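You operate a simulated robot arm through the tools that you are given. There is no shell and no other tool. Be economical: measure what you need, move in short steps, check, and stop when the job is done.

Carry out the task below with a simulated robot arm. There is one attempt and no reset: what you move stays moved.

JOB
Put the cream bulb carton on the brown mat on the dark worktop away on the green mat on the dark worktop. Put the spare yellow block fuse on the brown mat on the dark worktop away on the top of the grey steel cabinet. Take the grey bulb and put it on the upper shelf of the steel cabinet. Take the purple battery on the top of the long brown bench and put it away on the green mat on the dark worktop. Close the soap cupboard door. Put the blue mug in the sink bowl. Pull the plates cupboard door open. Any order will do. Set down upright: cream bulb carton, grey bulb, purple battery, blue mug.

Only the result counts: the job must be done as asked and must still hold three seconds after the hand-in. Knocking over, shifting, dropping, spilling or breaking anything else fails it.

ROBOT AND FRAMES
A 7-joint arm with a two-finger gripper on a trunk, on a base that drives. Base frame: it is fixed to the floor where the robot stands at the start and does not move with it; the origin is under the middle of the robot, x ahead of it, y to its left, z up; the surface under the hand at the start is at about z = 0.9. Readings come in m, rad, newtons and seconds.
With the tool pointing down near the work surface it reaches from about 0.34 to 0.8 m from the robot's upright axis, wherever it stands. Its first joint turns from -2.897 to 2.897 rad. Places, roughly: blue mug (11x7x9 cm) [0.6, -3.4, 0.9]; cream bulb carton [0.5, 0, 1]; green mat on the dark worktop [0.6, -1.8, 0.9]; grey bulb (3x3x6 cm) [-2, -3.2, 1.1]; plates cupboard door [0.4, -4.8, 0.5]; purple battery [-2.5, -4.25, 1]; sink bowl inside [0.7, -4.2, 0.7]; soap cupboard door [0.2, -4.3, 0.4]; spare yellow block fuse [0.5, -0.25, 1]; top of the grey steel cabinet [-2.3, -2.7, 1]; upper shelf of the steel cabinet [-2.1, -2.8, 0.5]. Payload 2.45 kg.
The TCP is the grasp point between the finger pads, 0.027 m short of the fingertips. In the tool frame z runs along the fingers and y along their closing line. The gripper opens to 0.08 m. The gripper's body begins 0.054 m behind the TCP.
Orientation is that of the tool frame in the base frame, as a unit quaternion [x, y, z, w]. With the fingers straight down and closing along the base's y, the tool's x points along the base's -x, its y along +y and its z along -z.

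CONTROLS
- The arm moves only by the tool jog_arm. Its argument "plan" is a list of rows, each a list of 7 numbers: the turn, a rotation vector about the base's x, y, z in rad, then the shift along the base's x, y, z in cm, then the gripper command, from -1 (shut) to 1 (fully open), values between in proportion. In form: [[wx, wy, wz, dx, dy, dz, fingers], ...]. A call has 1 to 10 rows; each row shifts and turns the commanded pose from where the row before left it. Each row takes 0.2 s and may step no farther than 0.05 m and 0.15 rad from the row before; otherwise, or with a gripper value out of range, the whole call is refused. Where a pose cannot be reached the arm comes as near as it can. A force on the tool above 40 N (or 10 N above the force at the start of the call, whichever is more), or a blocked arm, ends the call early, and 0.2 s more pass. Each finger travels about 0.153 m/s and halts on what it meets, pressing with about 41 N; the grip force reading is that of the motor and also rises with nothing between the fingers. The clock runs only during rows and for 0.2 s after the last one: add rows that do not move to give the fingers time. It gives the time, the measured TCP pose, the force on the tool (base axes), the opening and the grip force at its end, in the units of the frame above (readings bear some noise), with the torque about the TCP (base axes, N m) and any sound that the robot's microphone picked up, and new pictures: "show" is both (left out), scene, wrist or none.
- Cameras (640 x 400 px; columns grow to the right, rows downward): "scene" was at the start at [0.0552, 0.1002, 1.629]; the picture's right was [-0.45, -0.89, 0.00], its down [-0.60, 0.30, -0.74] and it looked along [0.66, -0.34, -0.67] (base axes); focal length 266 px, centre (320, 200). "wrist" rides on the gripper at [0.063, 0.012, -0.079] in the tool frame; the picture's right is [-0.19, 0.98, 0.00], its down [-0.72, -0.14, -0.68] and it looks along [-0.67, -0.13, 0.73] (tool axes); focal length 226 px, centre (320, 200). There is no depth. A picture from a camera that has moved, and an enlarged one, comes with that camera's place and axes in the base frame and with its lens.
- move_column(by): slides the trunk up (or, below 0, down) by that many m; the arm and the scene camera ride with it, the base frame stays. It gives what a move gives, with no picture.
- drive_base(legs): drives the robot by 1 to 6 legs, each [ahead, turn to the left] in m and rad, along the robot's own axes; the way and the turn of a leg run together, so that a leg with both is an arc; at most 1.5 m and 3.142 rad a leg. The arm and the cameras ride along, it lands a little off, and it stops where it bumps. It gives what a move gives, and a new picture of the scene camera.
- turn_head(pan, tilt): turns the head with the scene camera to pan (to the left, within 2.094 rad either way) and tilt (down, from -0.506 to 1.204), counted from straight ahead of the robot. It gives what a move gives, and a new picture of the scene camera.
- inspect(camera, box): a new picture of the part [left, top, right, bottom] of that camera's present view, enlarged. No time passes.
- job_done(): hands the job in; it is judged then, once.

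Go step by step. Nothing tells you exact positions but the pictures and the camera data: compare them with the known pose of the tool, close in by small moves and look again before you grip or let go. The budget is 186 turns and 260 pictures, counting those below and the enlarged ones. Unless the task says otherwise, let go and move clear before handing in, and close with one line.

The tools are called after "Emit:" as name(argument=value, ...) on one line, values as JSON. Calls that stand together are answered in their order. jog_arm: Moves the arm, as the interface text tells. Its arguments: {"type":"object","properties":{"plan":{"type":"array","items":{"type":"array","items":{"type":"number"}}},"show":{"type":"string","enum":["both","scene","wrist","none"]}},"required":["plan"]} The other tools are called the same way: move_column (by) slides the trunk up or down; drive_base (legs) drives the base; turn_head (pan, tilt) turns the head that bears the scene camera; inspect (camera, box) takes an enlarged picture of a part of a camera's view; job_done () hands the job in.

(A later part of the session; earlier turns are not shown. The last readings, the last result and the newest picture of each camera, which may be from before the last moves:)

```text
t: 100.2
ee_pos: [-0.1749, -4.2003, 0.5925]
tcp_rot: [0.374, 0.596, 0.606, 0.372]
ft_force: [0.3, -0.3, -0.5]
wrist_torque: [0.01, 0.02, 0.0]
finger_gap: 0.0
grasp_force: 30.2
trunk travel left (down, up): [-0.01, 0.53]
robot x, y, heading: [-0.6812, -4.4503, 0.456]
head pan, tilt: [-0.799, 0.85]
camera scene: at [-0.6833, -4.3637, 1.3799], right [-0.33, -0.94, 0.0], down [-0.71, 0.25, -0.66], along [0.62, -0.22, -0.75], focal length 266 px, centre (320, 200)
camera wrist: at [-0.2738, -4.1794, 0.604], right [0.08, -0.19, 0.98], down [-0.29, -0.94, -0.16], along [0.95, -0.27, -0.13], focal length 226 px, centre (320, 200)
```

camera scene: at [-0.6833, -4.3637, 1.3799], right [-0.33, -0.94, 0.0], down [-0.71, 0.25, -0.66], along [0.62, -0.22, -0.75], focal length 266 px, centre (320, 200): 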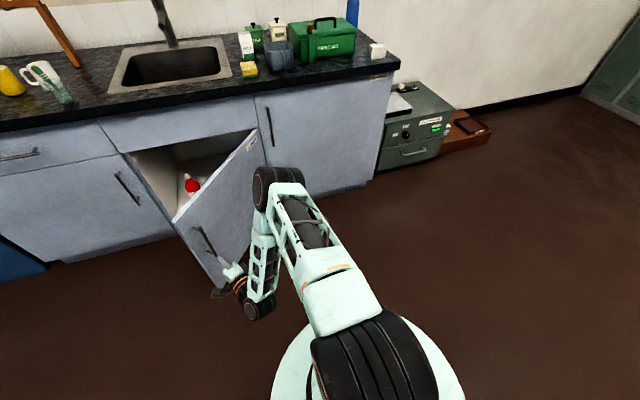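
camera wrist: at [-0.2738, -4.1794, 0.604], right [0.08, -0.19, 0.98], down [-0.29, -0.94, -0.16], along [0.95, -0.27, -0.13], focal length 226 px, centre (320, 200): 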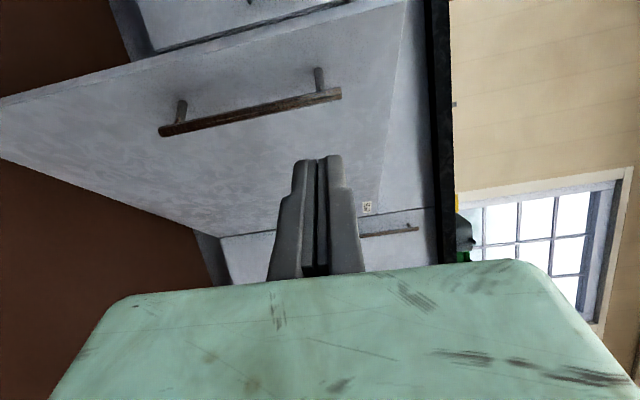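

Clear view: handle spans z≈0.38–0.61 near the free edge. I'll shift right about 7 cm to push between handle and hinge, then drive ahead to swing the door.

Emit:
jog_arm(plan=[[0, 0, 0, 1.5, -3.1, 0, -1], [0, 0, 0, 1.5, -3.1, 0, -1], [0, 0, 0, 0, 0, 0, -1]], show="none")

Emit:
drive_base(legs=[[0.35, 0]])

```text
t: 101.0
ee_pos: [-0.1447, -4.2631, 0.5936]
tcp_rot: [0.374, 0.596, 0.606, 0.371]
ft_force: [-0.2, 0.2, 0.2]
wrist_torque: [-0.01, 0.03, 0.03]
finger_gap: 0.0
grasp_force: 30.2
trunk travel left (down, up): [-0.01, 0.53]
robot x, y, heading: [-0.6764, -4.4556, 0.459]
head pan, tilt: [-0.799, 0.85]
```

```text
t: 103.2
ee_pos: [0.1677, -4.1073, 0.5928]
tcp_rot: [0.374, 0.596, 0.607, 0.37]
ft_force: [-0.4, -0.4, -0.2]
wrist_torque: [-0.03, 0.03, 0.0]
finger_gap: 0.0
grasp_force: 30.2
trunk travel left (down, up): [-0.01, 0.53]
robot x, y, heading: [-0.3676, -4.2982, 0.458]
head pan, tilt: [-0.799, 0.85]
camera scene: at [-0.3713, -4.2095, 1.3799], right [-0.33, -0.94, 0.0], down [-0.71, 0.25, -0.66], along [0.62, -0.22, -0.75], focal length 266 px, centre (320, 200)
```

scene: 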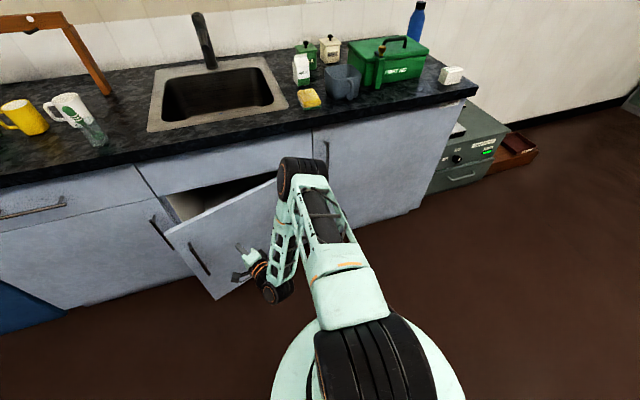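

The door is swinging shut. Continue ahead.

Emit:
drive_base(legs=[[0.17, 0]])

```text
t: 104.7
ee_pos: [0.3217, -4.0321, 0.5945]
tcp_rot: [0.375, 0.595, 0.607, 0.371]
ft_force: [-0.4, -0.3, -0.2]
wrist_torque: [0.03, -0.01, -0.02]
finger_gap: 0.0
grasp_force: 30.3
trunk travel left (down, up): [-0.01, 0.53]
robot x, y, heading: [-0.2139, -4.2243, 0.458]
head pan, tilt: [-0.799, 0.85]
camera scene: at [-0.2171, -4.1333, 1.3799], right [-0.33, -0.94, 0.0], down [-0.71, 0.25, -0.66], along [0.62, -0.22, -0.75], focal length 266 px, centre (320, 200)
```

scene: 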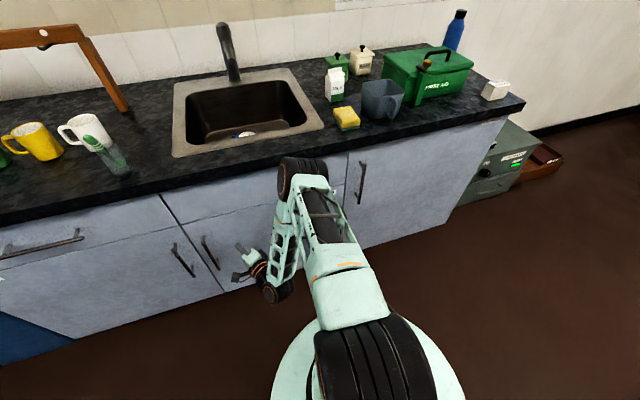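

Nearly closed. Finish with small arm pushes until it's against its frame.

Emit:
jog_arm(plan=[[0, 0, 0, 1, 0, 0, -1], [0, 0, 0, 1, 0, 0, -1], [0, 0, 0, 1, 0, 0, -1], [0, 0, 0, 1, 0, 0, -1], [0, 0, 0, 0.7, 0, 0, -1], [0, 0, 0, 0.7, 0, 0, -1], [0, 0, 0, 0.7, 0, 0, -1], [0, 0, 0, 0, 0, 0, -1]])

```text
t: 106.5
ee_pos: [0.3825, -4.0321, 0.593]
tcp_rot: [0.374, 0.596, 0.606, 0.371]
ft_force: [0.3, -0.8, -0.5]
wrist_torque: [0.04, -0.01, 0.01]
finger_gap: 0.0
grasp_force: 29.8
trunk travel left (down, up): [-0.01, 0.53]
robot x, y, heading: [-0.2149, -4.2221, 0.457]
head pan, tilt: [-0.799, 0.85]
camera scene: at [-0.2169, -4.1332, 1.3799], right [-0.33, -0.94, 0.0], down [-0.71, 0.25, -0.66], along [0.62, -0.22, -0.75], focal length 266 px, centre (320, 200)
camera wrist: at [0.2839, -4.0103, 0.6048], right [0.08, -0.19, 0.98], down [-0.29, -0.94, -0.16], along [0.95, -0.27, -0.13], focal length 226 px, centre (320, 200)
```

scene: 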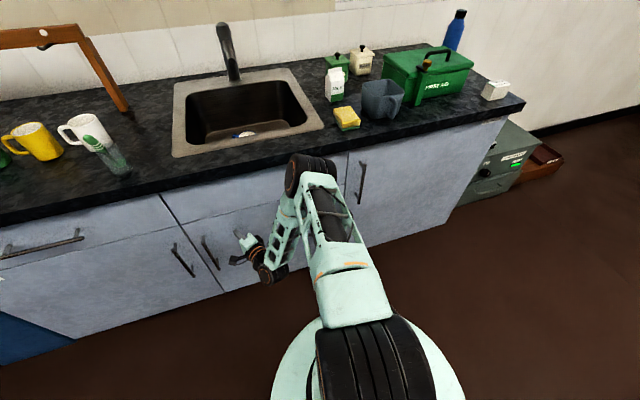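
wrist: 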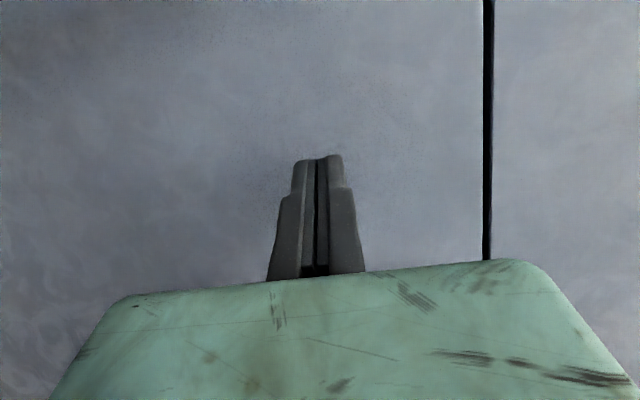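

Emit:
jog_arm(plan=[[0, 0, 0, 0.6, 0, 0, -1], [0, 0, 0, 0.6, 0, 0, -1], [0, 0, 0, 0.6, 0, 0, -1], [0, 0, 0, 0.6, 0, 0, -1], [0, 0, 0, 0.6, 0, 0, -1], [0, 0, 0, 0.6, 0, 0, -1], [0, 0, 0, 0.6, 0, 0, -1], [0, 0, 0, 0.6, 0, 0, -1]])

```text
t: 107.3
ee_pos: [0.3939, -4.0318, 0.5913]
tcp_rot: [0.374, 0.598, 0.606, 0.368]
ft_force: [-12.0, -3.0, 4.0]
wrist_torque: [0.02, -0.12, -0.08]
finger_gap: 0.0003
grasp_force: 29.5
trunk travel left (down, up): [-0.01, 0.53]
robot x, y, heading: [-0.2098, -4.2191, 0.456]
head pan, tilt: [-0.799, 0.85]
stopped in row 4: the force on the tool passed its limit at 49 N (the readings are from after the stop); the commanded pose is now the measured one
camera scene: at [-0.2188, -4.1338, 1.3799], right [-0.33, -0.94, 0.0], down [-0.71, 0.25, -0.66], along [0.62, -0.22, -0.75], focal length 266 px, centre (320, 200)
camera wrist: at [0.2952, -4.0105, 0.6041], right [0.09, -0.19, 0.98], down [-0.29, -0.95, -0.16], along [0.95, -0.27, -0.14], focal length 226 px, centre (320, 200)
```

scene: 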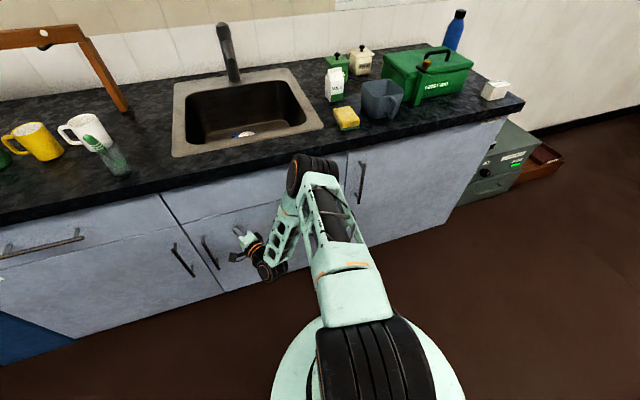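
wrist: 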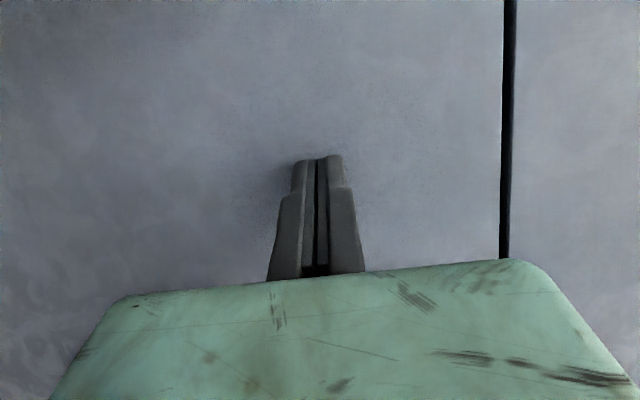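

Soap door is flush (finger tip at x≈0.42). Next the plates door on the right: vertical handle at about (0.39, −4.505), z 0.57–0.78. Back away, face it, and roll the gripper so the fingers close horizontally.

Emit:
drive_base(legs=[[-0.36, 0], [0, -0.456], [0.15, 0]])

Emit:
jog_arm(plan=[[0.145, 0, 0, 0, 0, 0, -1], [0.145, 0, 0, 0, 0, 0, -1], [0.145, 0, 0, 0, 0, 0, -1], [0.145, 0, 0, 0, 0, 0, -1], [0.145, 0, 0, 0, 0, 0, -1], [0.145, 0, 0, 0, 0, 0, 0], [0.145, 0, 0, 0, 0, 0, 0], [0.145, 0, 0, 0, 0, 0, 1], [0.145, 0, 0, 0, 0, 0, 1], [0.145, 0, 0, 0, 0, 0, 1]])

```text
t: 112.0
ee_pos: [0.2415, -4.4793, 0.5919]
tcp_rot: [0.501, 0.497, 0.507, 0.495]
ft_force: [-0.3, -0.4, -0.1]
wrist_torque: [0.0, 0.02, -0.01]
finger_gap: 0.0
grasp_force: 29.4
trunk travel left (down, up): [-0.01, 0.53]
robot x, y, heading: [-0.3916, -4.3837, -0.002]
head pan, tilt: [-0.799, 0.85]
camera scene: at [-0.3533, -4.3015, 1.3799], right [-0.72, -0.7, 0.0], down [-0.52, 0.54, -0.66], along [0.46, -0.47, -0.75], focal length 266 px, centre (320, 200)
```

scene: 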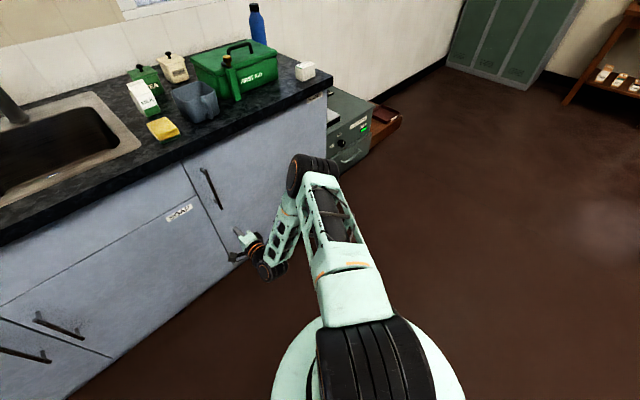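

```text
t: 114.2
ee_pos: [0.2402, -4.4821, 0.591]
tcp_rot: [0.703, 0.034, 0.709, 0.039]
ft_force: [0.0, -0.2, -0.6]
wrist_torque: [-0.02, 0.0, 0.01]
finger_gap: 0.0802
grasp_force: 0.1
trunk travel left (down, up): [-0.01, 0.53]
robot x, y, heading: [-0.3916, -4.3852, 0.002]
head pan, tilt: [-0.799, 0.85]
camera scene: at [-0.3531, -4.3014, 1.3799], right [-0.72, -0.7, 0.0], down [-0.52, 0.54, -0.66], along [0.46, -0.47, -0.75], focal length 266 px, centre (320, 200)
camera wrist: at [0.1615, -4.4856, 0.6544], right [0.0, -1.0, -0.09], down [-0.68, 0.07, -0.73], along [0.74, 0.06, -0.67], focal length 226 px, centre (320, 200)
```

scene: 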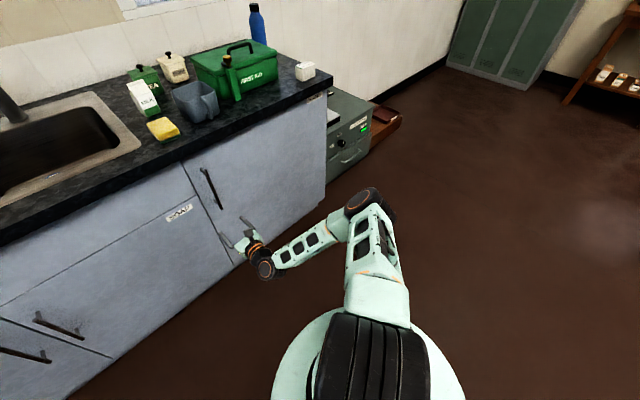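
wrist: 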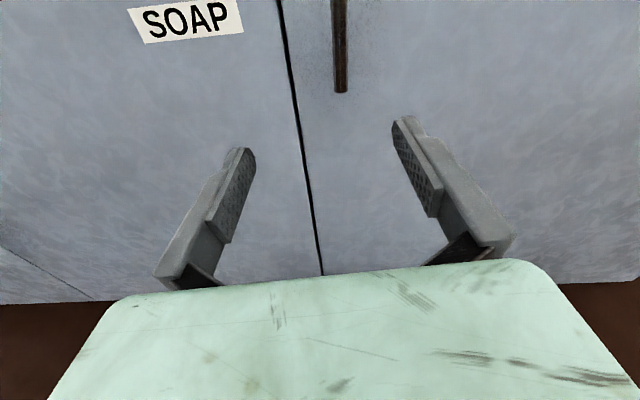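

Handle bar at y≈−4.50, lower end z≈0.59. Raise to z≈0.67, finish the roll, and approach.

Emit:
jog_arm(plan=[[0.1, 0, 0, 0, -0.9, 4, 1], [0, 0, 0, 0, -0.9, 4, 1], [0, 0, 0, 3, 0, 0, 1], [0, 0, 0, 3, 0, 0, 1], [0, 0, 0, 0, 0, 0, 1]])

```text
t: 115.4
ee_pos: [0.3, -4.4968, 0.6709]
tcp_rot: [0.705, 0.0, 0.709, 0.004]
ft_force: [-0.2, 0.2, 1.2]
wrist_torque: [-0.01, 0.0, 0.0]
finger_gap: 0.0801
grasp_force: 0.1
trunk travel left (down, up): [-0.01, 0.53]
robot x, y, heading: [-0.3902, -4.3801, -0.002]
head pan, tilt: [-0.799, 0.85]
camera scene: at [-0.3531, -4.3015, 1.3799], right [-0.72, -0.7, 0.0], down [-0.52, 0.54, -0.66], along [0.46, -0.47, -0.75], focal length 266 px, centre (320, 200)
camera wrist: at [0.2214, -4.5088, 0.733], right [0.0, -0.98, -0.19], down [-0.68, 0.14, -0.72], along [0.74, 0.12, -0.66], focal length 226 px, centre (320, 200)
```

scene: 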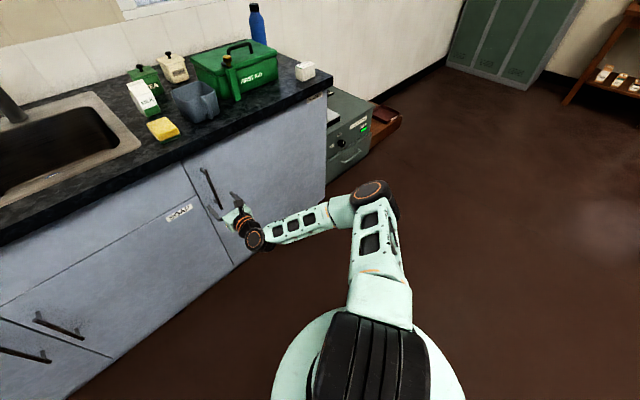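
wrist: 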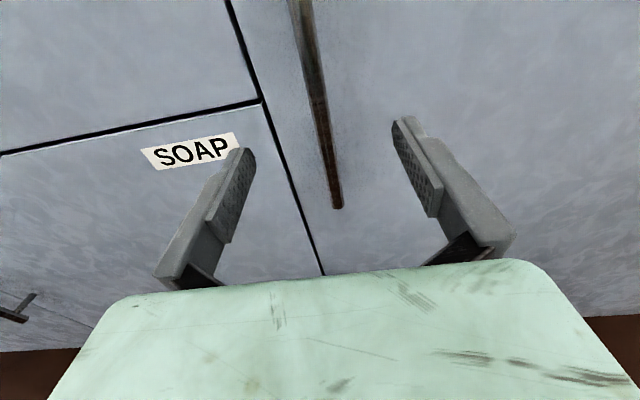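

Bar lies between the fingers at x≈0.375. Advance and grip.

Emit:
jog_arm(plan=[[0, 0, 0, 2.5, 0, 0, 1], [0, 0, 0, 2.5, 0, 0, 1], [0, 0, 0, 2.4, 0, 0, 1], [0, 0, 0, 0, 0, 0, 1], [0, 0, 0, 0, 0, 0, 0], [0, 0, 0, 0, 0, 0, -1], [0, 0, 0, 0, 0, 0, -1], [0, 0, 0, 0, 0, 0, -1]], show="wrist")

```text
t: 116.3
ee_pos: [0.3706, -4.4995, 0.6705]
tcp_rot: [0.705, -0.001, 0.709, 0.005]
ft_force: [-23.0, -0.8, 10.0]
wrist_torque: [0.02, -0.17, -0.08]
finger_gap: 0.0733
grasp_force: 0.1
trunk travel left (down, up): [-0.01, 0.53]
robot x, y, heading: [-0.3864, -4.3846, 0.006]
head pan, tilt: [-0.799, 0.85]
stopped in row 4: the force on the tool passed its limit at 69 N (the readings are from after the stop); the commanded pose is now the measured one
camera wrist: at [0.2905, -4.5111, 0.7329], right [-0.01, -0.98, -0.19], down [-0.68, 0.14, -0.72], along [0.74, 0.12, -0.66], focal length 226 px, centre (320, 200)
```

wrist: 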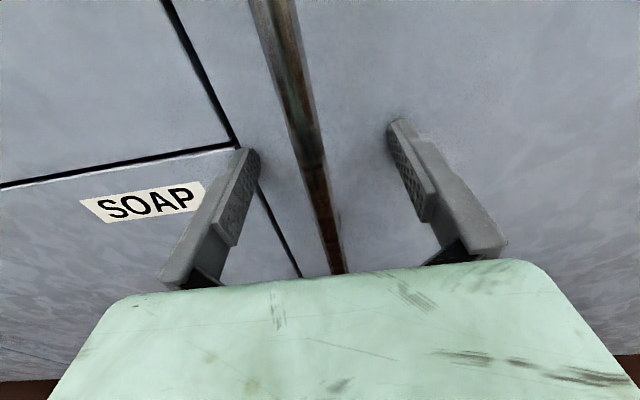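

Tips touched the door face; back off 5 mm and close on the bar.

Emit:
jog_arm(plan=[[0, 0, 0, -0.5, 0, 0, 1], [0, 0, 0, 0, 0, 0, 0.3], [0, 0, 0, 0, 0, 0, -0.4], [0, 0, 0, 0, 0, 0, -1], [0, 0, 0, 0, 0, 0, -1], [0, 0, 0, 0, 0, 0, -1]], show="wrist")

```text
t: 117.7
ee_pos: [0.3661, -4.4996, 0.6678]
tcp_rot: [0.706, 0.0, 0.708, 0.004]
ft_force: [-0.6, 4.7, -1.8]
wrist_torque: [0.65, 0.11, 0.03]
finger_gap: 0.0113
grasp_force: 38.5
trunk travel left (down, up): [-0.01, 0.53]
robot x, y, heading: [-0.3926, -4.3822, 0.001]
head pan, tilt: [-0.799, 0.85]
camera wrist: at [0.2874, -4.5105, 0.7309], right [-0.01, -0.98, -0.19], down [-0.68, 0.14, -0.72], along [0.73, 0.12, -0.67], focal length 226 px, centre (320, 200)
```

wrist: 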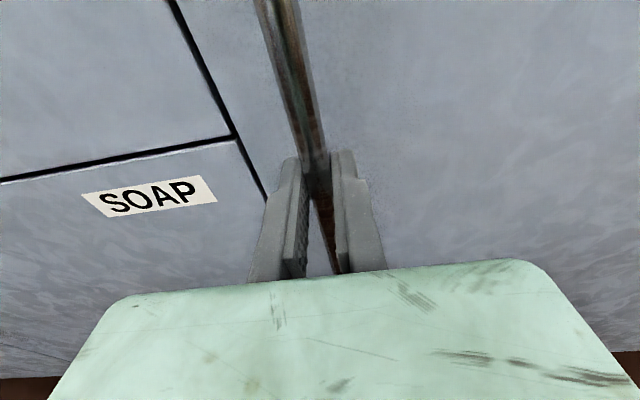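

Gripped the bar. Pull along an arc about the far-side hinge (y≈−5.08, radius ≈0.57).

Emit:
jog_arm(plan=[[0, 0, 0.03, -2, -0.04, 0, -1], [0, 0, 0.04, -2, -0.1, 0, -1], [0, 0, 0.04, -2, -0.15, 0, -1], [0, 0, 0.03, -2, -0.25, 0, -1], [0, 0, 0.04, -2, -0.3, 0, -1], [0, 0, 0.03, -2, -0.4, 0, -1]])

```text
t: 119.1
ee_pos: [0.2467, -4.5178, 0.6676]
tcp_rot: [0.701, 0.072, 0.706, -0.067]
ft_force: [9.2, -36.9, 3.8]
wrist_torque: [0.62, 0.08, -0.11]
finger_gap: 0.0118
grasp_force: 38.2
trunk travel left (down, up): [-0.01, 0.53]
robot x, y, heading: [-0.3871, -4.3848, 0.003]
head pan, tilt: [-0.799, 0.85]
camera scene: at [-0.3539, -4.3038, 1.38], right [-0.72, -0.7, 0.0], down [-0.52, 0.54, -0.66], along [0.46, -0.47, -0.75], focal length 266 px, centre (320, 200)
camera wrist: at [0.1717, -4.5445, 0.7308], right [0.19, -0.96, -0.19], down [-0.69, 0.0, -0.72], along [0.7, 0.27, -0.67], focal length 226 px, centre (320, 200)
```

scene: 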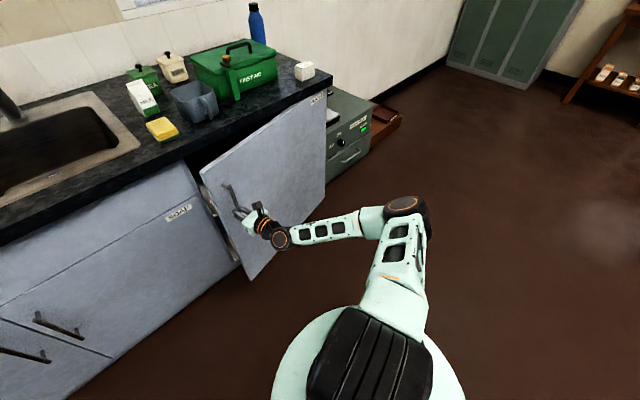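
wrist: 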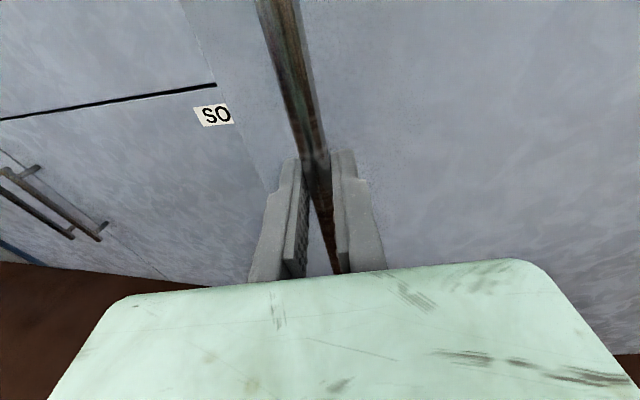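

Door is opening; the sideways force says the arc needs more −y. Correct the path and continue.

Emit:
jog_arm(plan=[[0, 0, 0.02, -2.0, -1.9, 0, -1], [0, 0, 0.05, -2.1, -0.8, 0, -1], [0, 0, 0.05, -2.0, -0.8, 0, -1], [0, 0, 0.06, -3.4, -1.6, 0, -1], [0, 0, 0.06, -3.3, -1.8, 0, -1], [0, 0, 0.08, -4.2, -2.7, 0, -1], [0, 0, 0, 0, 0, 0, -1]])

```text
t: 120.0
ee_pos: [0.1776, -4.5398, 0.6687]
tcp_rot: [0.694, 0.122, 0.699, -0.122]
ft_force: [-1.7, 5.6, 2.0]
wrist_torque: [0.93, -0.69, 0.03]
finger_gap: 0.0113
grasp_force: 37.9
trunk travel left (down, up): [-0.01, 0.53]
robot x, y, heading: [-0.393, -4.3839, 0.0]
head pan, tilt: [-0.799, 0.85]
stopped in row 4: the force on the tool passed its limit at 53 N (the readings are from after the stop); the commanded pose is now the measured one
camera scene: at [-0.3551, -4.3006, 1.3798], right [-0.72, -0.7, 0.0], down [-0.52, 0.54, -0.66], along [0.46, -0.47, -0.75], focal length 266 px, centre (320, 200)
camera wrist: at [0.108, -4.5785, 0.7307], right [0.34, -0.92, -0.19], down [-0.69, -0.1, -0.72], along [0.65, 0.37, -0.67], focal length 226 px, centre (320, 200)
```

scene: 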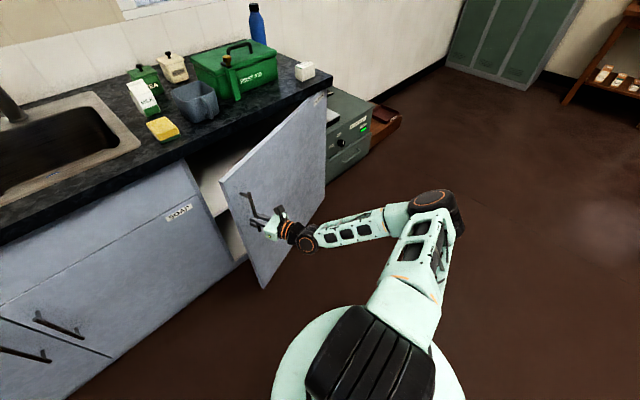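
wrist: 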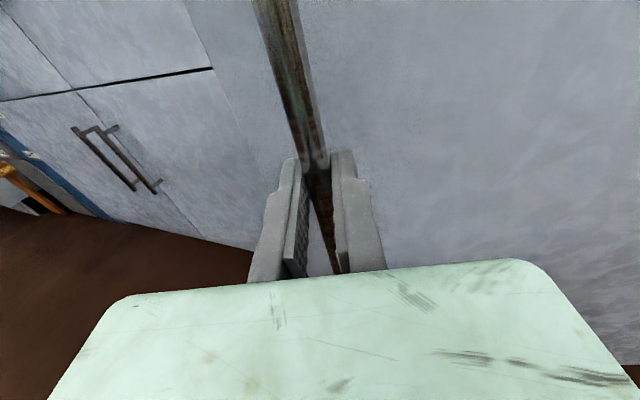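

Fitting the measured arc gives hinge ≈(0.40, −5.116), radius 0.617. Continue along it.

Emit:
jog_arm(plan=[[0, 0, 0.05, -2.9, -1.3, 0, -1], [0, 0, 0.06, -3.3, -1.6, 0, -1], [0, 0, 0.06, -3.2, -1.8, 0, -1], [0, 0, 0.06, -3.1, -2.0, 0, -1], [0, 0, 0.06, -3.0, -2.2, 0, -1], [0, 0, 0.06, -2.85, -2.4, 0, -1], [0, 0, 0, 0, 0, 0, -1]])

```text
t: 120.8
ee_pos: [0.0883, -4.5838, 0.6683]
tcp_rot: [0.683, 0.17, 0.688, -0.178]
ft_force: [-5.4, 4.8, 6.8]
wrist_torque: [-0.39, -0.5, 0.2]
finger_gap: 0.0115
grasp_force: 38.6
out of reach, approached as far as the arm can: row 4
trunk travel left (down, up): [-0.01, 0.53]
robot x, y, heading: [-0.3878, -4.3841, -0.002]
head pan, tilt: [-0.799, 0.85]
stopped in row 4: the force on the tool passed its limit at 70 N (the readings are from after the stop); the commanded pose is now the measured one
camera scene: at [-0.3566, -4.3019, 1.3799], right [-0.72, -0.7, 0.0], down [-0.52, 0.54, -0.66], along [0.46, -0.47, -0.75], focal length 266 px, centre (320, 200)
camera wrist: at [0.0239, -4.633, 0.7303], right [0.47, -0.86, -0.2], down [-0.66, -0.19, -0.72], along [0.58, 0.47, -0.66], focal length 226 px, centre (320, 200)
```

scene: 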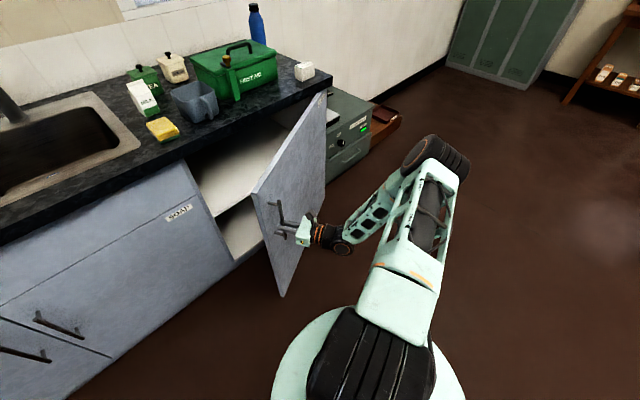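
wrist: 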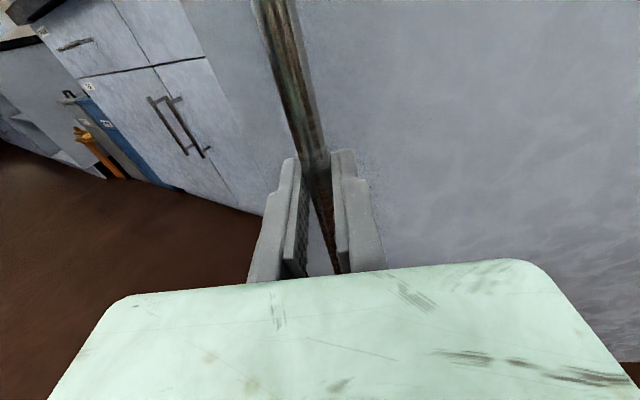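

About 28° open and the arm is folded up. I'll release, back off, move the base back and re-grip to continue.

Emit:
jog_arm(plan=[[0, 0, 0, 0, 0, 0, 0], [0, 0, 0, 0, 0, 0, 1], [0, 0, 0, 0, 0, 0, 1], [0, 0, 0, -1.7, -1, 0, 1], [0, 0, 0, -1.7, -1, 0, 1], [0, 0, 0, -1.7, -1, 0, 1], [0, 0, 0, 0, 0, 0, 1]], show="none")

Emit:
drive_base(legs=[[-0.25, 0]])

Emit:
jog_arm(plan=[[0, 0, 0, 4, 0, 0, 1], [0, 0, 0, 4, 0, 0, 1], [0, 0, 0, 4, 0, 0, 1], [0, 0, 0, 4, 0, 0, 1], [0, 0, 0, 4, 0, 0, 1], [0, 0, 0, 4, 0, 0, 1], [0, 0, 0, 0, 0, 0, 1]])

```text
t: 122.4
ee_pos: [0.0556, -4.6047, 0.6685]
tcp_rot: [0.684, 0.17, 0.687, -0.177]
ft_force: [-0.5, -0.3, 0.1]
wrist_torque: [0.0, 0.0, -0.02]
finger_gap: 0.08
grasp_force: 0.1
out of reach, approached as far as the arm can: row 6
trunk travel left (down, up): [-0.01, 0.53]
robot x, y, heading: [-0.3883, -4.3843, 0.004]
head pan, tilt: [-0.799, 0.85]
```

```text
t: 124.2
ee_pos: [-0.1926, -4.6043, 0.6676]
tcp_rot: [0.684, 0.17, 0.687, -0.177]
ft_force: [0.2, 0.1, 0.1]
wrist_torque: [0.01, 0.0, 0.01]
finger_gap: 0.0803
grasp_force: 0.1
trunk travel left (down, up): [-0.01, 0.53]
robot x, y, heading: [-0.6376, -4.3804, 0.003]
head pan, tilt: [-0.799, 0.85]
camera scene: at [-0.6019, -4.302, 1.3799], right [-0.72, -0.7, 0.0], down [-0.53, 0.54, -0.66], along [0.46, -0.47, -0.75], focal length 266 px, centre (320, 200)
```

scene: 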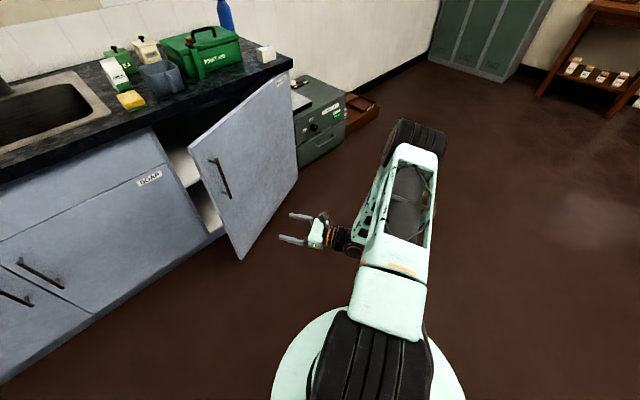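

```text
t: 125.8
ee_pos: [-0.1927, -4.6049, 0.6675]
tcp_rot: [0.684, 0.171, 0.686, -0.178]
ft_force: [-0.5, 0.9, -0.1]
wrist_torque: [-0.01, 0.01, -0.02]
finger_gap: 0.0798
grasp_force: 0.1
out of reach, approached as far as the arm can: row 1, 2, 3, 4, 5, 6
trunk travel left (down, up): [-0.01, 0.53]
robot x, y, heading: [-0.6403, -4.3838, -0.001]
head pan, tilt: [-0.799, 0.85]
camera scene: at [-0.6021, -4.302, 1.3799], right [-0.72, -0.7, 0.0], down [-0.53, 0.54, -0.66], along [0.46, -0.47, -0.75], focal length 266 px, centre (320, 200)
camera wrist: at [-0.2558, -4.6537, 0.7295], right [0.47, -0.86, -0.2], down [-0.67, -0.19, -0.72], along [0.58, 0.47, -0.66], focal length 226 px, centre (320, 200)
```

scene: 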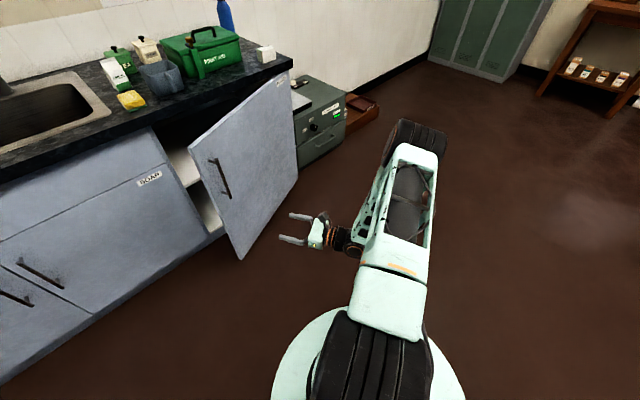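
wrist: 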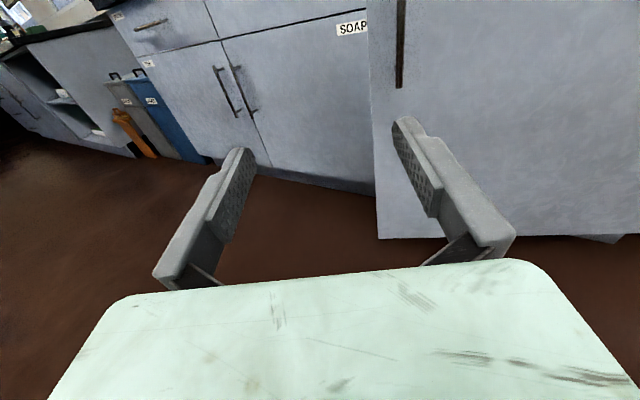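

The arm is stuck near a joint limit in this pose, but the door stays open ~28°. I'll unwind the yaw, then instead push the door from its inner side by driving, as with the soap door.

Emit:
jog_arm(plan=[[0, 0, -0.1, 1, 2, 0, 1], [0, 0, -0.1, 1, 2, 0, 0], [0, 0, -0.1, 1, 3, 0, -1], [0, 0, -0.1, 1, 3, 0, -1], [0, 0, -0.1, 1, 3, 0, -1], [0, 0, 0, 1, 3, 0, -1], [0, 0, 0, 1, 3, 0, -1], [0, 0, 0, 1, 3, 0, -1]], show="scene")

```text
t: 127.6
ee_pos: [-0.1119, -4.384, 0.6667]
tcp_rot: [0.705, -0.003, 0.709, -0.002]
ft_force: [0.6, 0.2, 0.9]
wrist_torque: [0.04, 0.01, 0.05]
finger_gap: 0.0002
grasp_force: 30.1
trunk travel left (down, up): [-0.01, 0.53]
robot x, y, heading: [-0.6341, -4.3851, 0.002]
head pan, tilt: [-0.799, 0.85]
camera scene: at [-0.6023, -4.3022, 1.3799], right [-0.72, -0.7, 0.0], down [-0.53, 0.54, -0.66], along [0.46, -0.47, -0.75], focal length 266 px, centre (320, 200)
```

scene: 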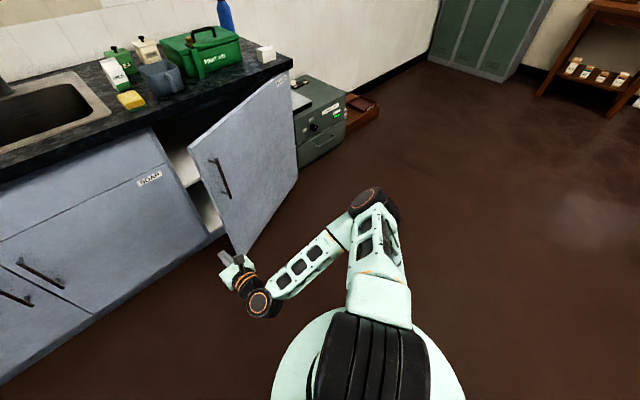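

I'll hook the free edge from inside: advance with the finger just past the door edge, then sweep along the opening arc.

Emit:
drive_base(legs=[[0.09, 0]])

Emit:
jog_arm(plan=[[0, 0, 0, 4, -0.5, 0, -1], [0, 0, 0, 4, -0.5, 0, -1], [0, 0, 0, 4, -0.5, 0, -1], [0, 0, 0, 4, -1, 0, -1], [0, 0, 0, 2, -1, 0, -1], [0, 0, 0, 0, 0, 0, -1]])

```text
t: 128.8
ee_pos: [-0.0217, -4.3844, 0.6667]
tcp_rot: [0.705, -0.004, 0.709, -0.002]
ft_force: [-0.7, 0.3, -0.4]
wrist_torque: [0.05, 0.0, -0.03]
finger_gap: 0.0
grasp_force: 29.5
trunk travel left (down, up): [-0.01, 0.53]
robot x, y, heading: [-0.5482, -4.3845, -0.001]
head pan, tilt: [-0.799, 0.85]
camera scene: at [-0.5118, -4.3018, 1.3799], right [-0.72, -0.7, 0.0], down [-0.52, 0.54, -0.66], along [0.46, -0.47, -0.75], focal length 266 px, centre (320, 200)
```

scene: 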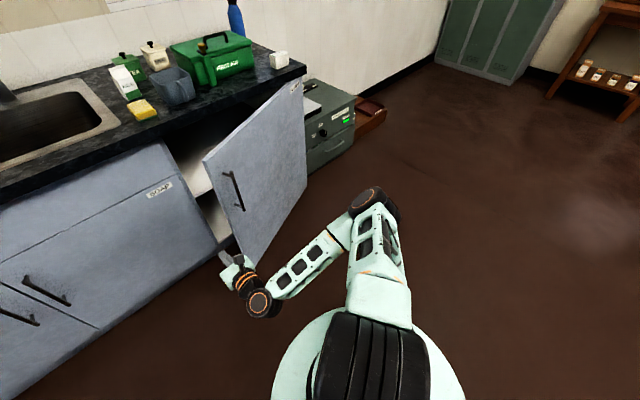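

```text
t: 130.2
ee_pos: [0.1586, -4.4205, 0.6663]
tcp_rot: [0.705, -0.004, 0.709, -0.003]
ft_force: [1.1, 0.0, -0.1]
wrist_torque: [-0.02, -0.01, -0.01]
finger_gap: 0.0001
grasp_force: 30.0
trunk travel left (down, up): [-0.01, 0.53]
robot x, y, heading: [-0.55, -4.3822, -0.003]
head pan, tilt: [-0.799, 0.85]
camera scene: at [-0.5116, -4.3018, 1.3798], right [-0.72, -0.7, 0.0], down [-0.52, 0.54, -0.66], along [0.46, -0.47, -0.75], focal length 266 px, centre (320, 200)
camera wrist: at [0.0801, -4.4318, 0.7286], right [0.0, -0.98, -0.2], down [-0.68, 0.15, -0.72], along [0.74, 0.14, -0.66], focal length 226 px, centre (320, 200)
```

scene: 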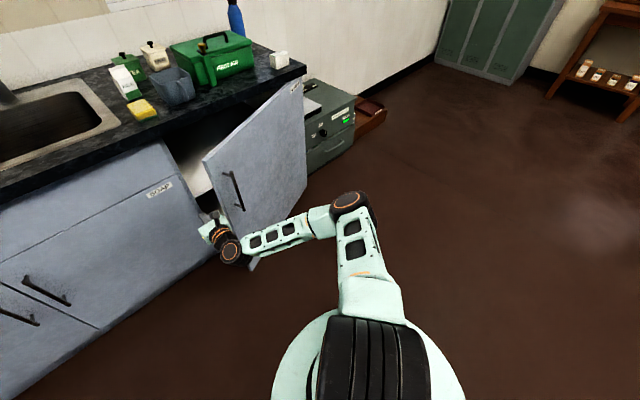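
wrist: 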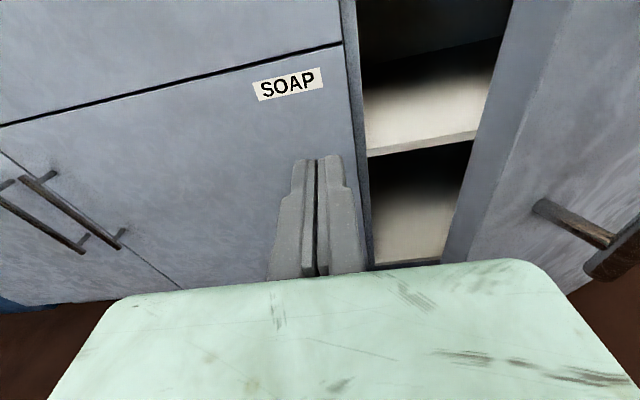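

The geometry works: finger along x pushes the door's inner corner. Sweep along −y/−x with slight negative yaw.

Emit:
jog_arm(plan=[[0, 0, -0.08, 0, -4, 0, -1], [0, 0, -0.08, -0.5, -3.5, 0, -1], [0, 0, -0.08, -1.1, -3.2, 0, -1], [0, 0, -0.06, -2.8, -1.7, 0, -1], [0, 0, 0, -2.8, -1.7, 0, -1], [0, 0, 0, -2.6, -2.1, 0, -1], [0, 0, 0, -2.6, -2.1, 0, -1], [0, 0, 0, 0, 0, 0, -1]])

```text
t: 130.8
ee_pos: [0.1501, -4.4862, 0.6654]
tcp_rot: [0.704, -0.058, 0.706, 0.05]
ft_force: [-1.9, 5.1, 2.5]
wrist_torque: [-0.07, -0.02, 0.05]
finger_gap: 0.0
grasp_force: 29.4
trunk travel left (down, up): [-0.01, 0.53]
robot x, y, heading: [-0.5506, -4.3804, 0.002]
head pan, tilt: [-0.799, 0.85]
stopped in row 3: the force on the tool passed its limit at 56 N (the readings are from after the stop); the commanded pose is now the measured one
camera scene: at [-0.5121, -4.3009, 1.3798], right [-0.72, -0.7, 0.0], down [-0.52, 0.54, -0.66], along [0.46, -0.47, -0.75], focal length 266 px, centre (320, 200)
camera wrist: at [0.0699, -4.487, 0.7284], right [-0.15, -0.97, -0.21], down [-0.65, 0.25, -0.72], along [0.75, 0.03, -0.67], focal length 226 px, centre (320, 200)
```

scene: 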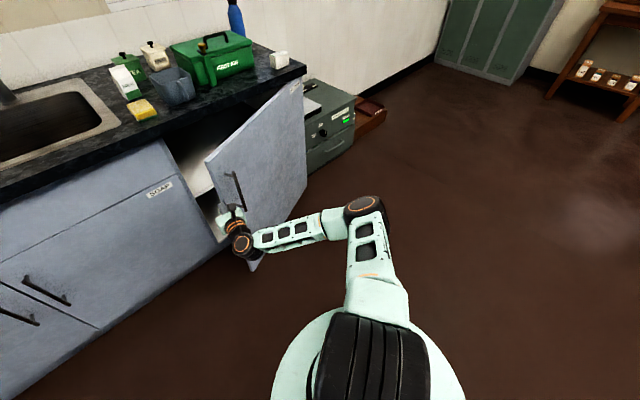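
wrist: 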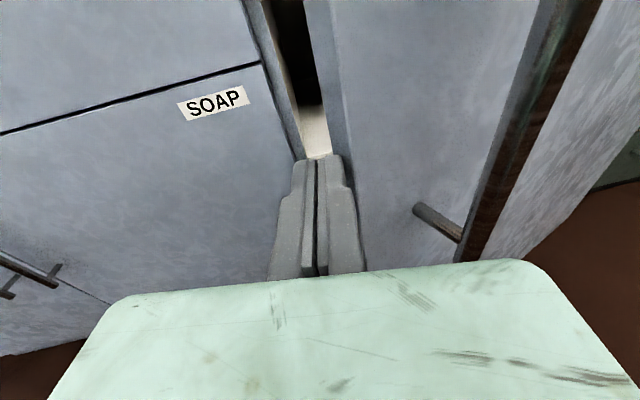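

The hand body met the edge rather than the fingers getting behind it. Back off in +y, go deeper, then sweep.

Emit:
jog_arm(plan=[[0, 0, 0, 0, 3.8, 0, -1], [0, 0, 0, 4, 0, 0, -1], [0, 0, 0, 4, 0, 0, -1], [0, 0, -0.08, 0, -2, 0, -1], [0, 0, -0.08, 0, -2, 0, -1], [0, 0, 0, 0, 0, 0, -1]])

```text
t: 132.1
ee_pos: [0.2286, -4.4706, 0.665]
tcp_rot: [0.7, -0.1, 0.701, 0.091]
ft_force: [-2.3, 5.7, 2.4]
wrist_torque: [-0.14, 0.08, -0.39]
finger_gap: 0.0
grasp_force: 29.9
trunk travel left (down, up): [-0.01, 0.53]
robot x, y, heading: [-0.5478, -4.3844, 0.001]
head pan, tilt: [-0.799, 0.85]
stopped in row 5: the force on the tool passed its limit at 50 N (the readings are from after the stop); the commanded pose is now the measured one
camera scene: at [-0.5125, -4.3007, 1.3798], right [-0.72, -0.7, 0.0], down [-0.52, 0.54, -0.66], along [0.46, -0.47, -0.75], focal length 266 px, centre (320, 200)
camera wrist: at [0.149, -4.4621, 0.7275], right [-0.26, -0.94, -0.21], down [-0.62, 0.33, -0.72], along [0.74, -0.06, -0.67], focal length 226 px, centre (320, 200)
```

scene: 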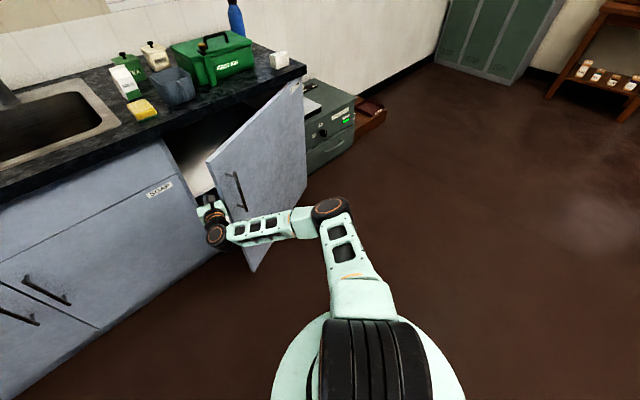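
wrist: 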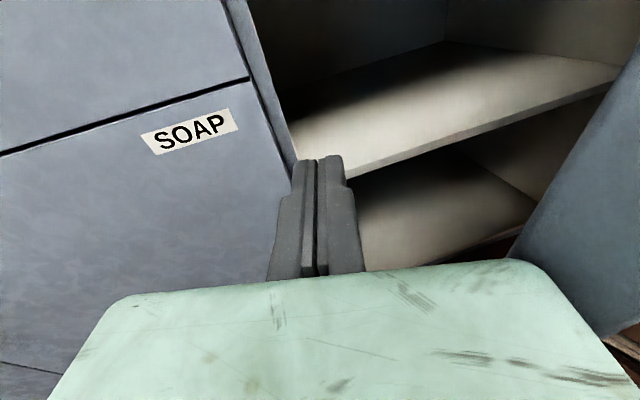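

The hand is now behind the door's inner face. The base drives more firmly than jogging, so I'll turn it slightly right while backing up to swing the door.

Emit:
drive_base(legs=[[-0.05, -0.15]])

```text
t: 132.8
ee_pos: [0.2219, -4.4724, 0.6658]
tcp_rot: [0.7, -0.099, 0.701, 0.089]
ft_force: [-0.2, -1.0, 0.5]
wrist_torque: [-0.01, 0.01, 0.03]
finger_gap: 0.0
grasp_force: 29.7
trunk travel left (down, up): [-0.01, 0.53]
robot x, y, heading: [-0.5529, -4.3829, -0.01]
head pan, tilt: [-0.799, 0.85]
stopped in leg 1: the force on the tool passed its limit at 58 N (the readings are from after the stop); the commanded pose is now the measured one
camera scene: at [-0.5151, -4.3021, 1.3798], right [-0.72, -0.69, 0.0], down [-0.52, 0.54, -0.66], along [0.46, -0.48, -0.75], focal length 266 px, centre (320, 200)
```

scene: 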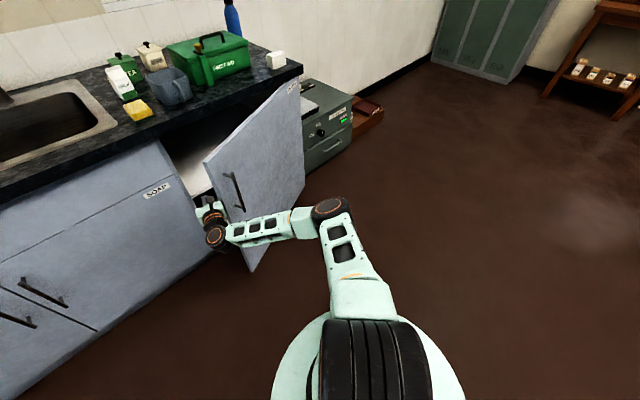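

The push is hitting the door's end face. I'll yaw the tool so the fingers lie along the inner face, reach behind it, and push outward.

Emit:
jog_arm(plan=[[0, 0, 0, 0, 3, 0, -1], [0, 0, -0.14, 1, 1, 0, -1], [0, 0, -0.14, 0.5, 0, 0, -1], [0, 0, -0.14, 0.5, 0, 0, -1], [0, 0, -0.14, 0, 0, 0, -1], [0, 0, -0.14, 0, 0, 0, -1], [0, 0, -0.14, 0, 0, 0, -1], [0, 0, 0, 0, -3, 0, -1], [0, 0, 0, 0, -3, 0, -1], [0, 0, 0, 0, -3, 0, -1]])

```text
t: 135.0
ee_pos: [0.2436, -4.5215, 0.6648]
tcp_rot: [0.599, -0.376, 0.604, 0.368]
ft_force: [-0.3, -0.2, 0.2]
wrist_torque: [-0.01, 0.02, 0.01]
finger_gap: 0.0003
grasp_force: 29.7
trunk travel left (down, up): [-0.01, 0.53]
robot x, y, heading: [-0.5522, -4.3843, -0.008]
head pan, tilt: [-0.799, 0.85]
camera scene: at [-0.5149, -4.3016, 1.3798], right [-0.72, -0.69, 0.0], down [-0.52, 0.54, -0.66], along [0.46, -0.48, -0.75], focal length 266 px, centre (320, 200)
camera wrist: at [0.1959, -4.4572, 0.7279], right [-0.88, -0.44, -0.21], down [-0.17, 0.68, -0.72], along [0.45, -0.59, -0.67], focal length 226 px, centre (320, 200)
```

scene: 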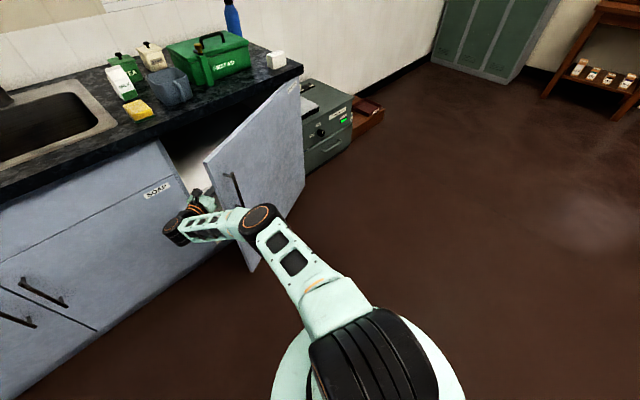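
wrist: 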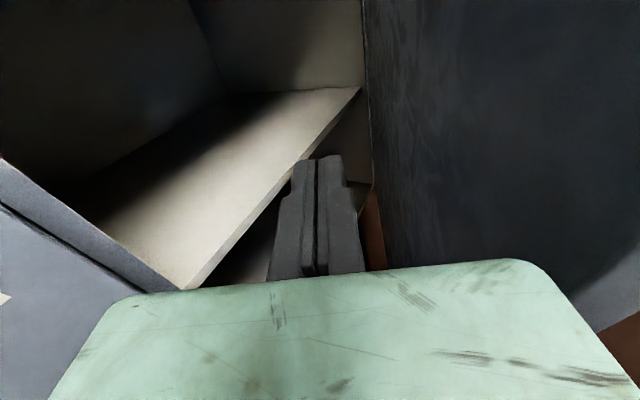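

Now the fingers lie inside along the door's inner face. Push outward.

Emit:
jog_arm(plan=[[0, 0, 0, -2.2, -1.2, 0, -1], [0, 0, 0, -1.8, -1, 0, -1], [0, 0, 0, -1.3, -0.7, 0, -1], [0, 0, 0, -1.3, -0.7, 0, -1], [0, 0, 0, -1.3, -0.8, 0, -1], [0, 0, 0, -1.3, -0.8, 0, -1], [0, 0, 0, -1.3, -0.9, 0, -1], [0, 0, 0, -1.3, -0.9, 0, -1], [0, 0, 0, -1.3, -1, 0, -1], [0, 0, 0, -1.3, -1, 0, -1]])

```text
t: 137.2
ee_pos: [0.0996, -4.6129, 0.6642]
tcp_rot: [0.599, -0.376, 0.605, 0.366]
ft_force: [-0.7, -0.6, -0.5]
wrist_torque: [0.02, -0.02, -0.01]
finger_gap: 0.0
grasp_force: 29.8
trunk travel left (down, up): [-0.01, 0.53]
robot x, y, heading: [-0.5488, -4.3847, -0.011]
head pan, tilt: [-0.799, 0.85]
camera scene: at [-0.5149, -4.3018, 1.3798], right [-0.72, -0.69, 0.0], down [-0.52, 0.54, -0.66], along [0.46, -0.48, -0.75], focal length 266 px, centre (320, 200)
camera wrist: at [0.0525, -4.5477, 0.7276], right [-0.88, -0.44, -0.21], down [-0.17, 0.68, -0.72], along [0.45, -0.59, -0.67], focal length 226 px, centre (320, 200)
```

scene: 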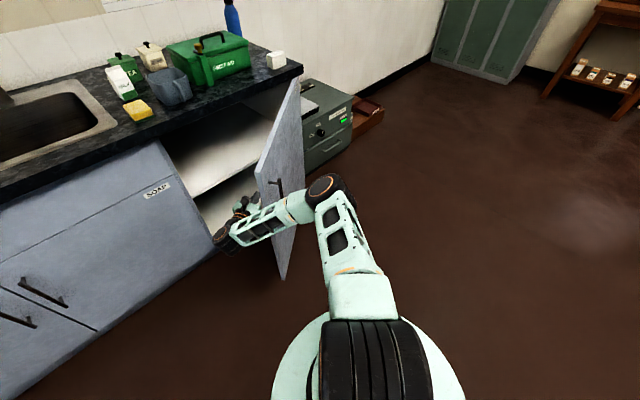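
wrist: 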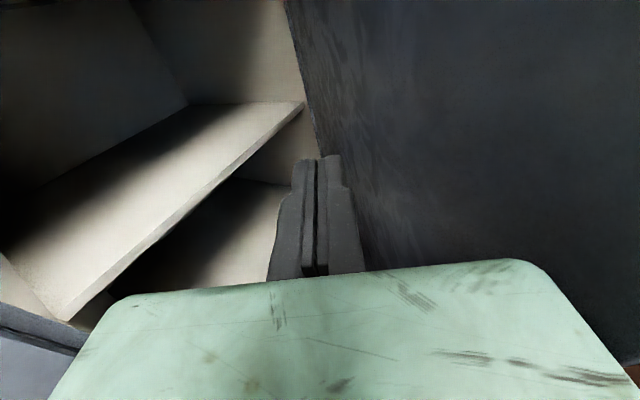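

Working well; the door is about 45° open. Continue the sweep.

Emit:
jog_arm(plan=[[0, 0, 0, -1.2, -1.3, 0, -1], [0, 0, 0, -1.2, -1.3, 0, -1], [0, 0, 0, -1.2, -1.4, 0, -1], [0, 0, 0, -1.1, -1.4, 0, -1], [0, 0, 0, -1.1, -1.5, 0, -1], [0, 0, 0, -1, -1.5, 0, -1], [0, 0, 0, -1, -1.6, 0, -1], [0, 0, 0, -0.8, -1.6, 0, -1], [0, 0, 0, -0.8, -1.6, 0, -1], [0, 0, 0, -0.6, -1.6, 0, -1]])

```text
t: 139.4
ee_pos: [-0.0018, -4.7609, 0.6654]
tcp_rot: [0.599, -0.376, 0.603, 0.369]
ft_force: [-0.1, 0.1, 0.2]
wrist_torque: [-0.02, -0.01, -0.02]
finger_gap: 0.0003
grasp_force: 29.8
trunk travel left (down, up): [-0.01, 0.53]
robot x, y, heading: [-0.5535, -4.3864, -0.01]
head pan, tilt: [-0.799, 0.85]
camera scene: at [-0.5149, -4.302, 1.3799], right [-0.72, -0.69, 0.0], down [-0.52, 0.54, -0.66], along [0.46, -0.48, -0.75], focal length 266 px, centre (320, 200)
camera wrist: at [-0.0476, -4.6957, 0.7283], right [-0.88, -0.44, -0.21], down [-0.17, 0.68, -0.72], along [0.45, -0.59, -0.67], focal length 226 px, centre (320, 200)
```

scene: 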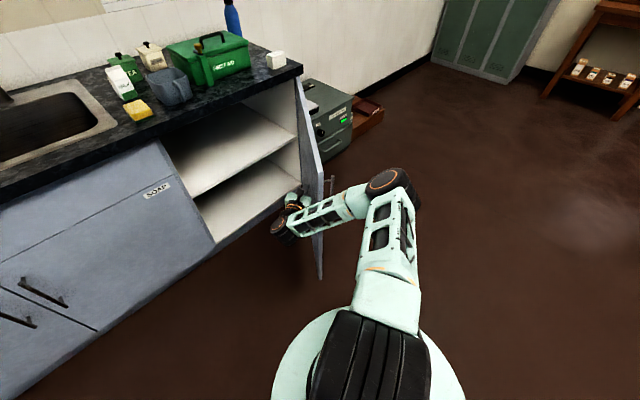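
wrist: 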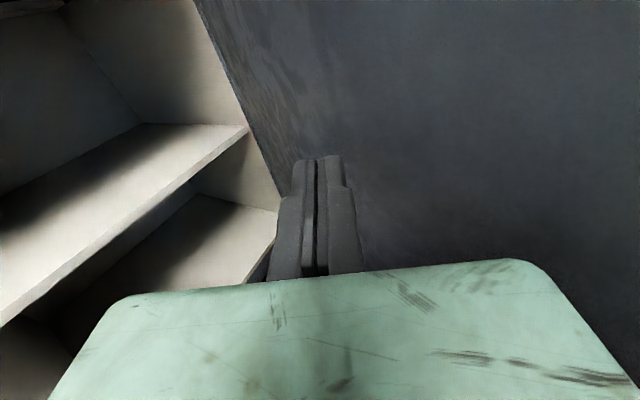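

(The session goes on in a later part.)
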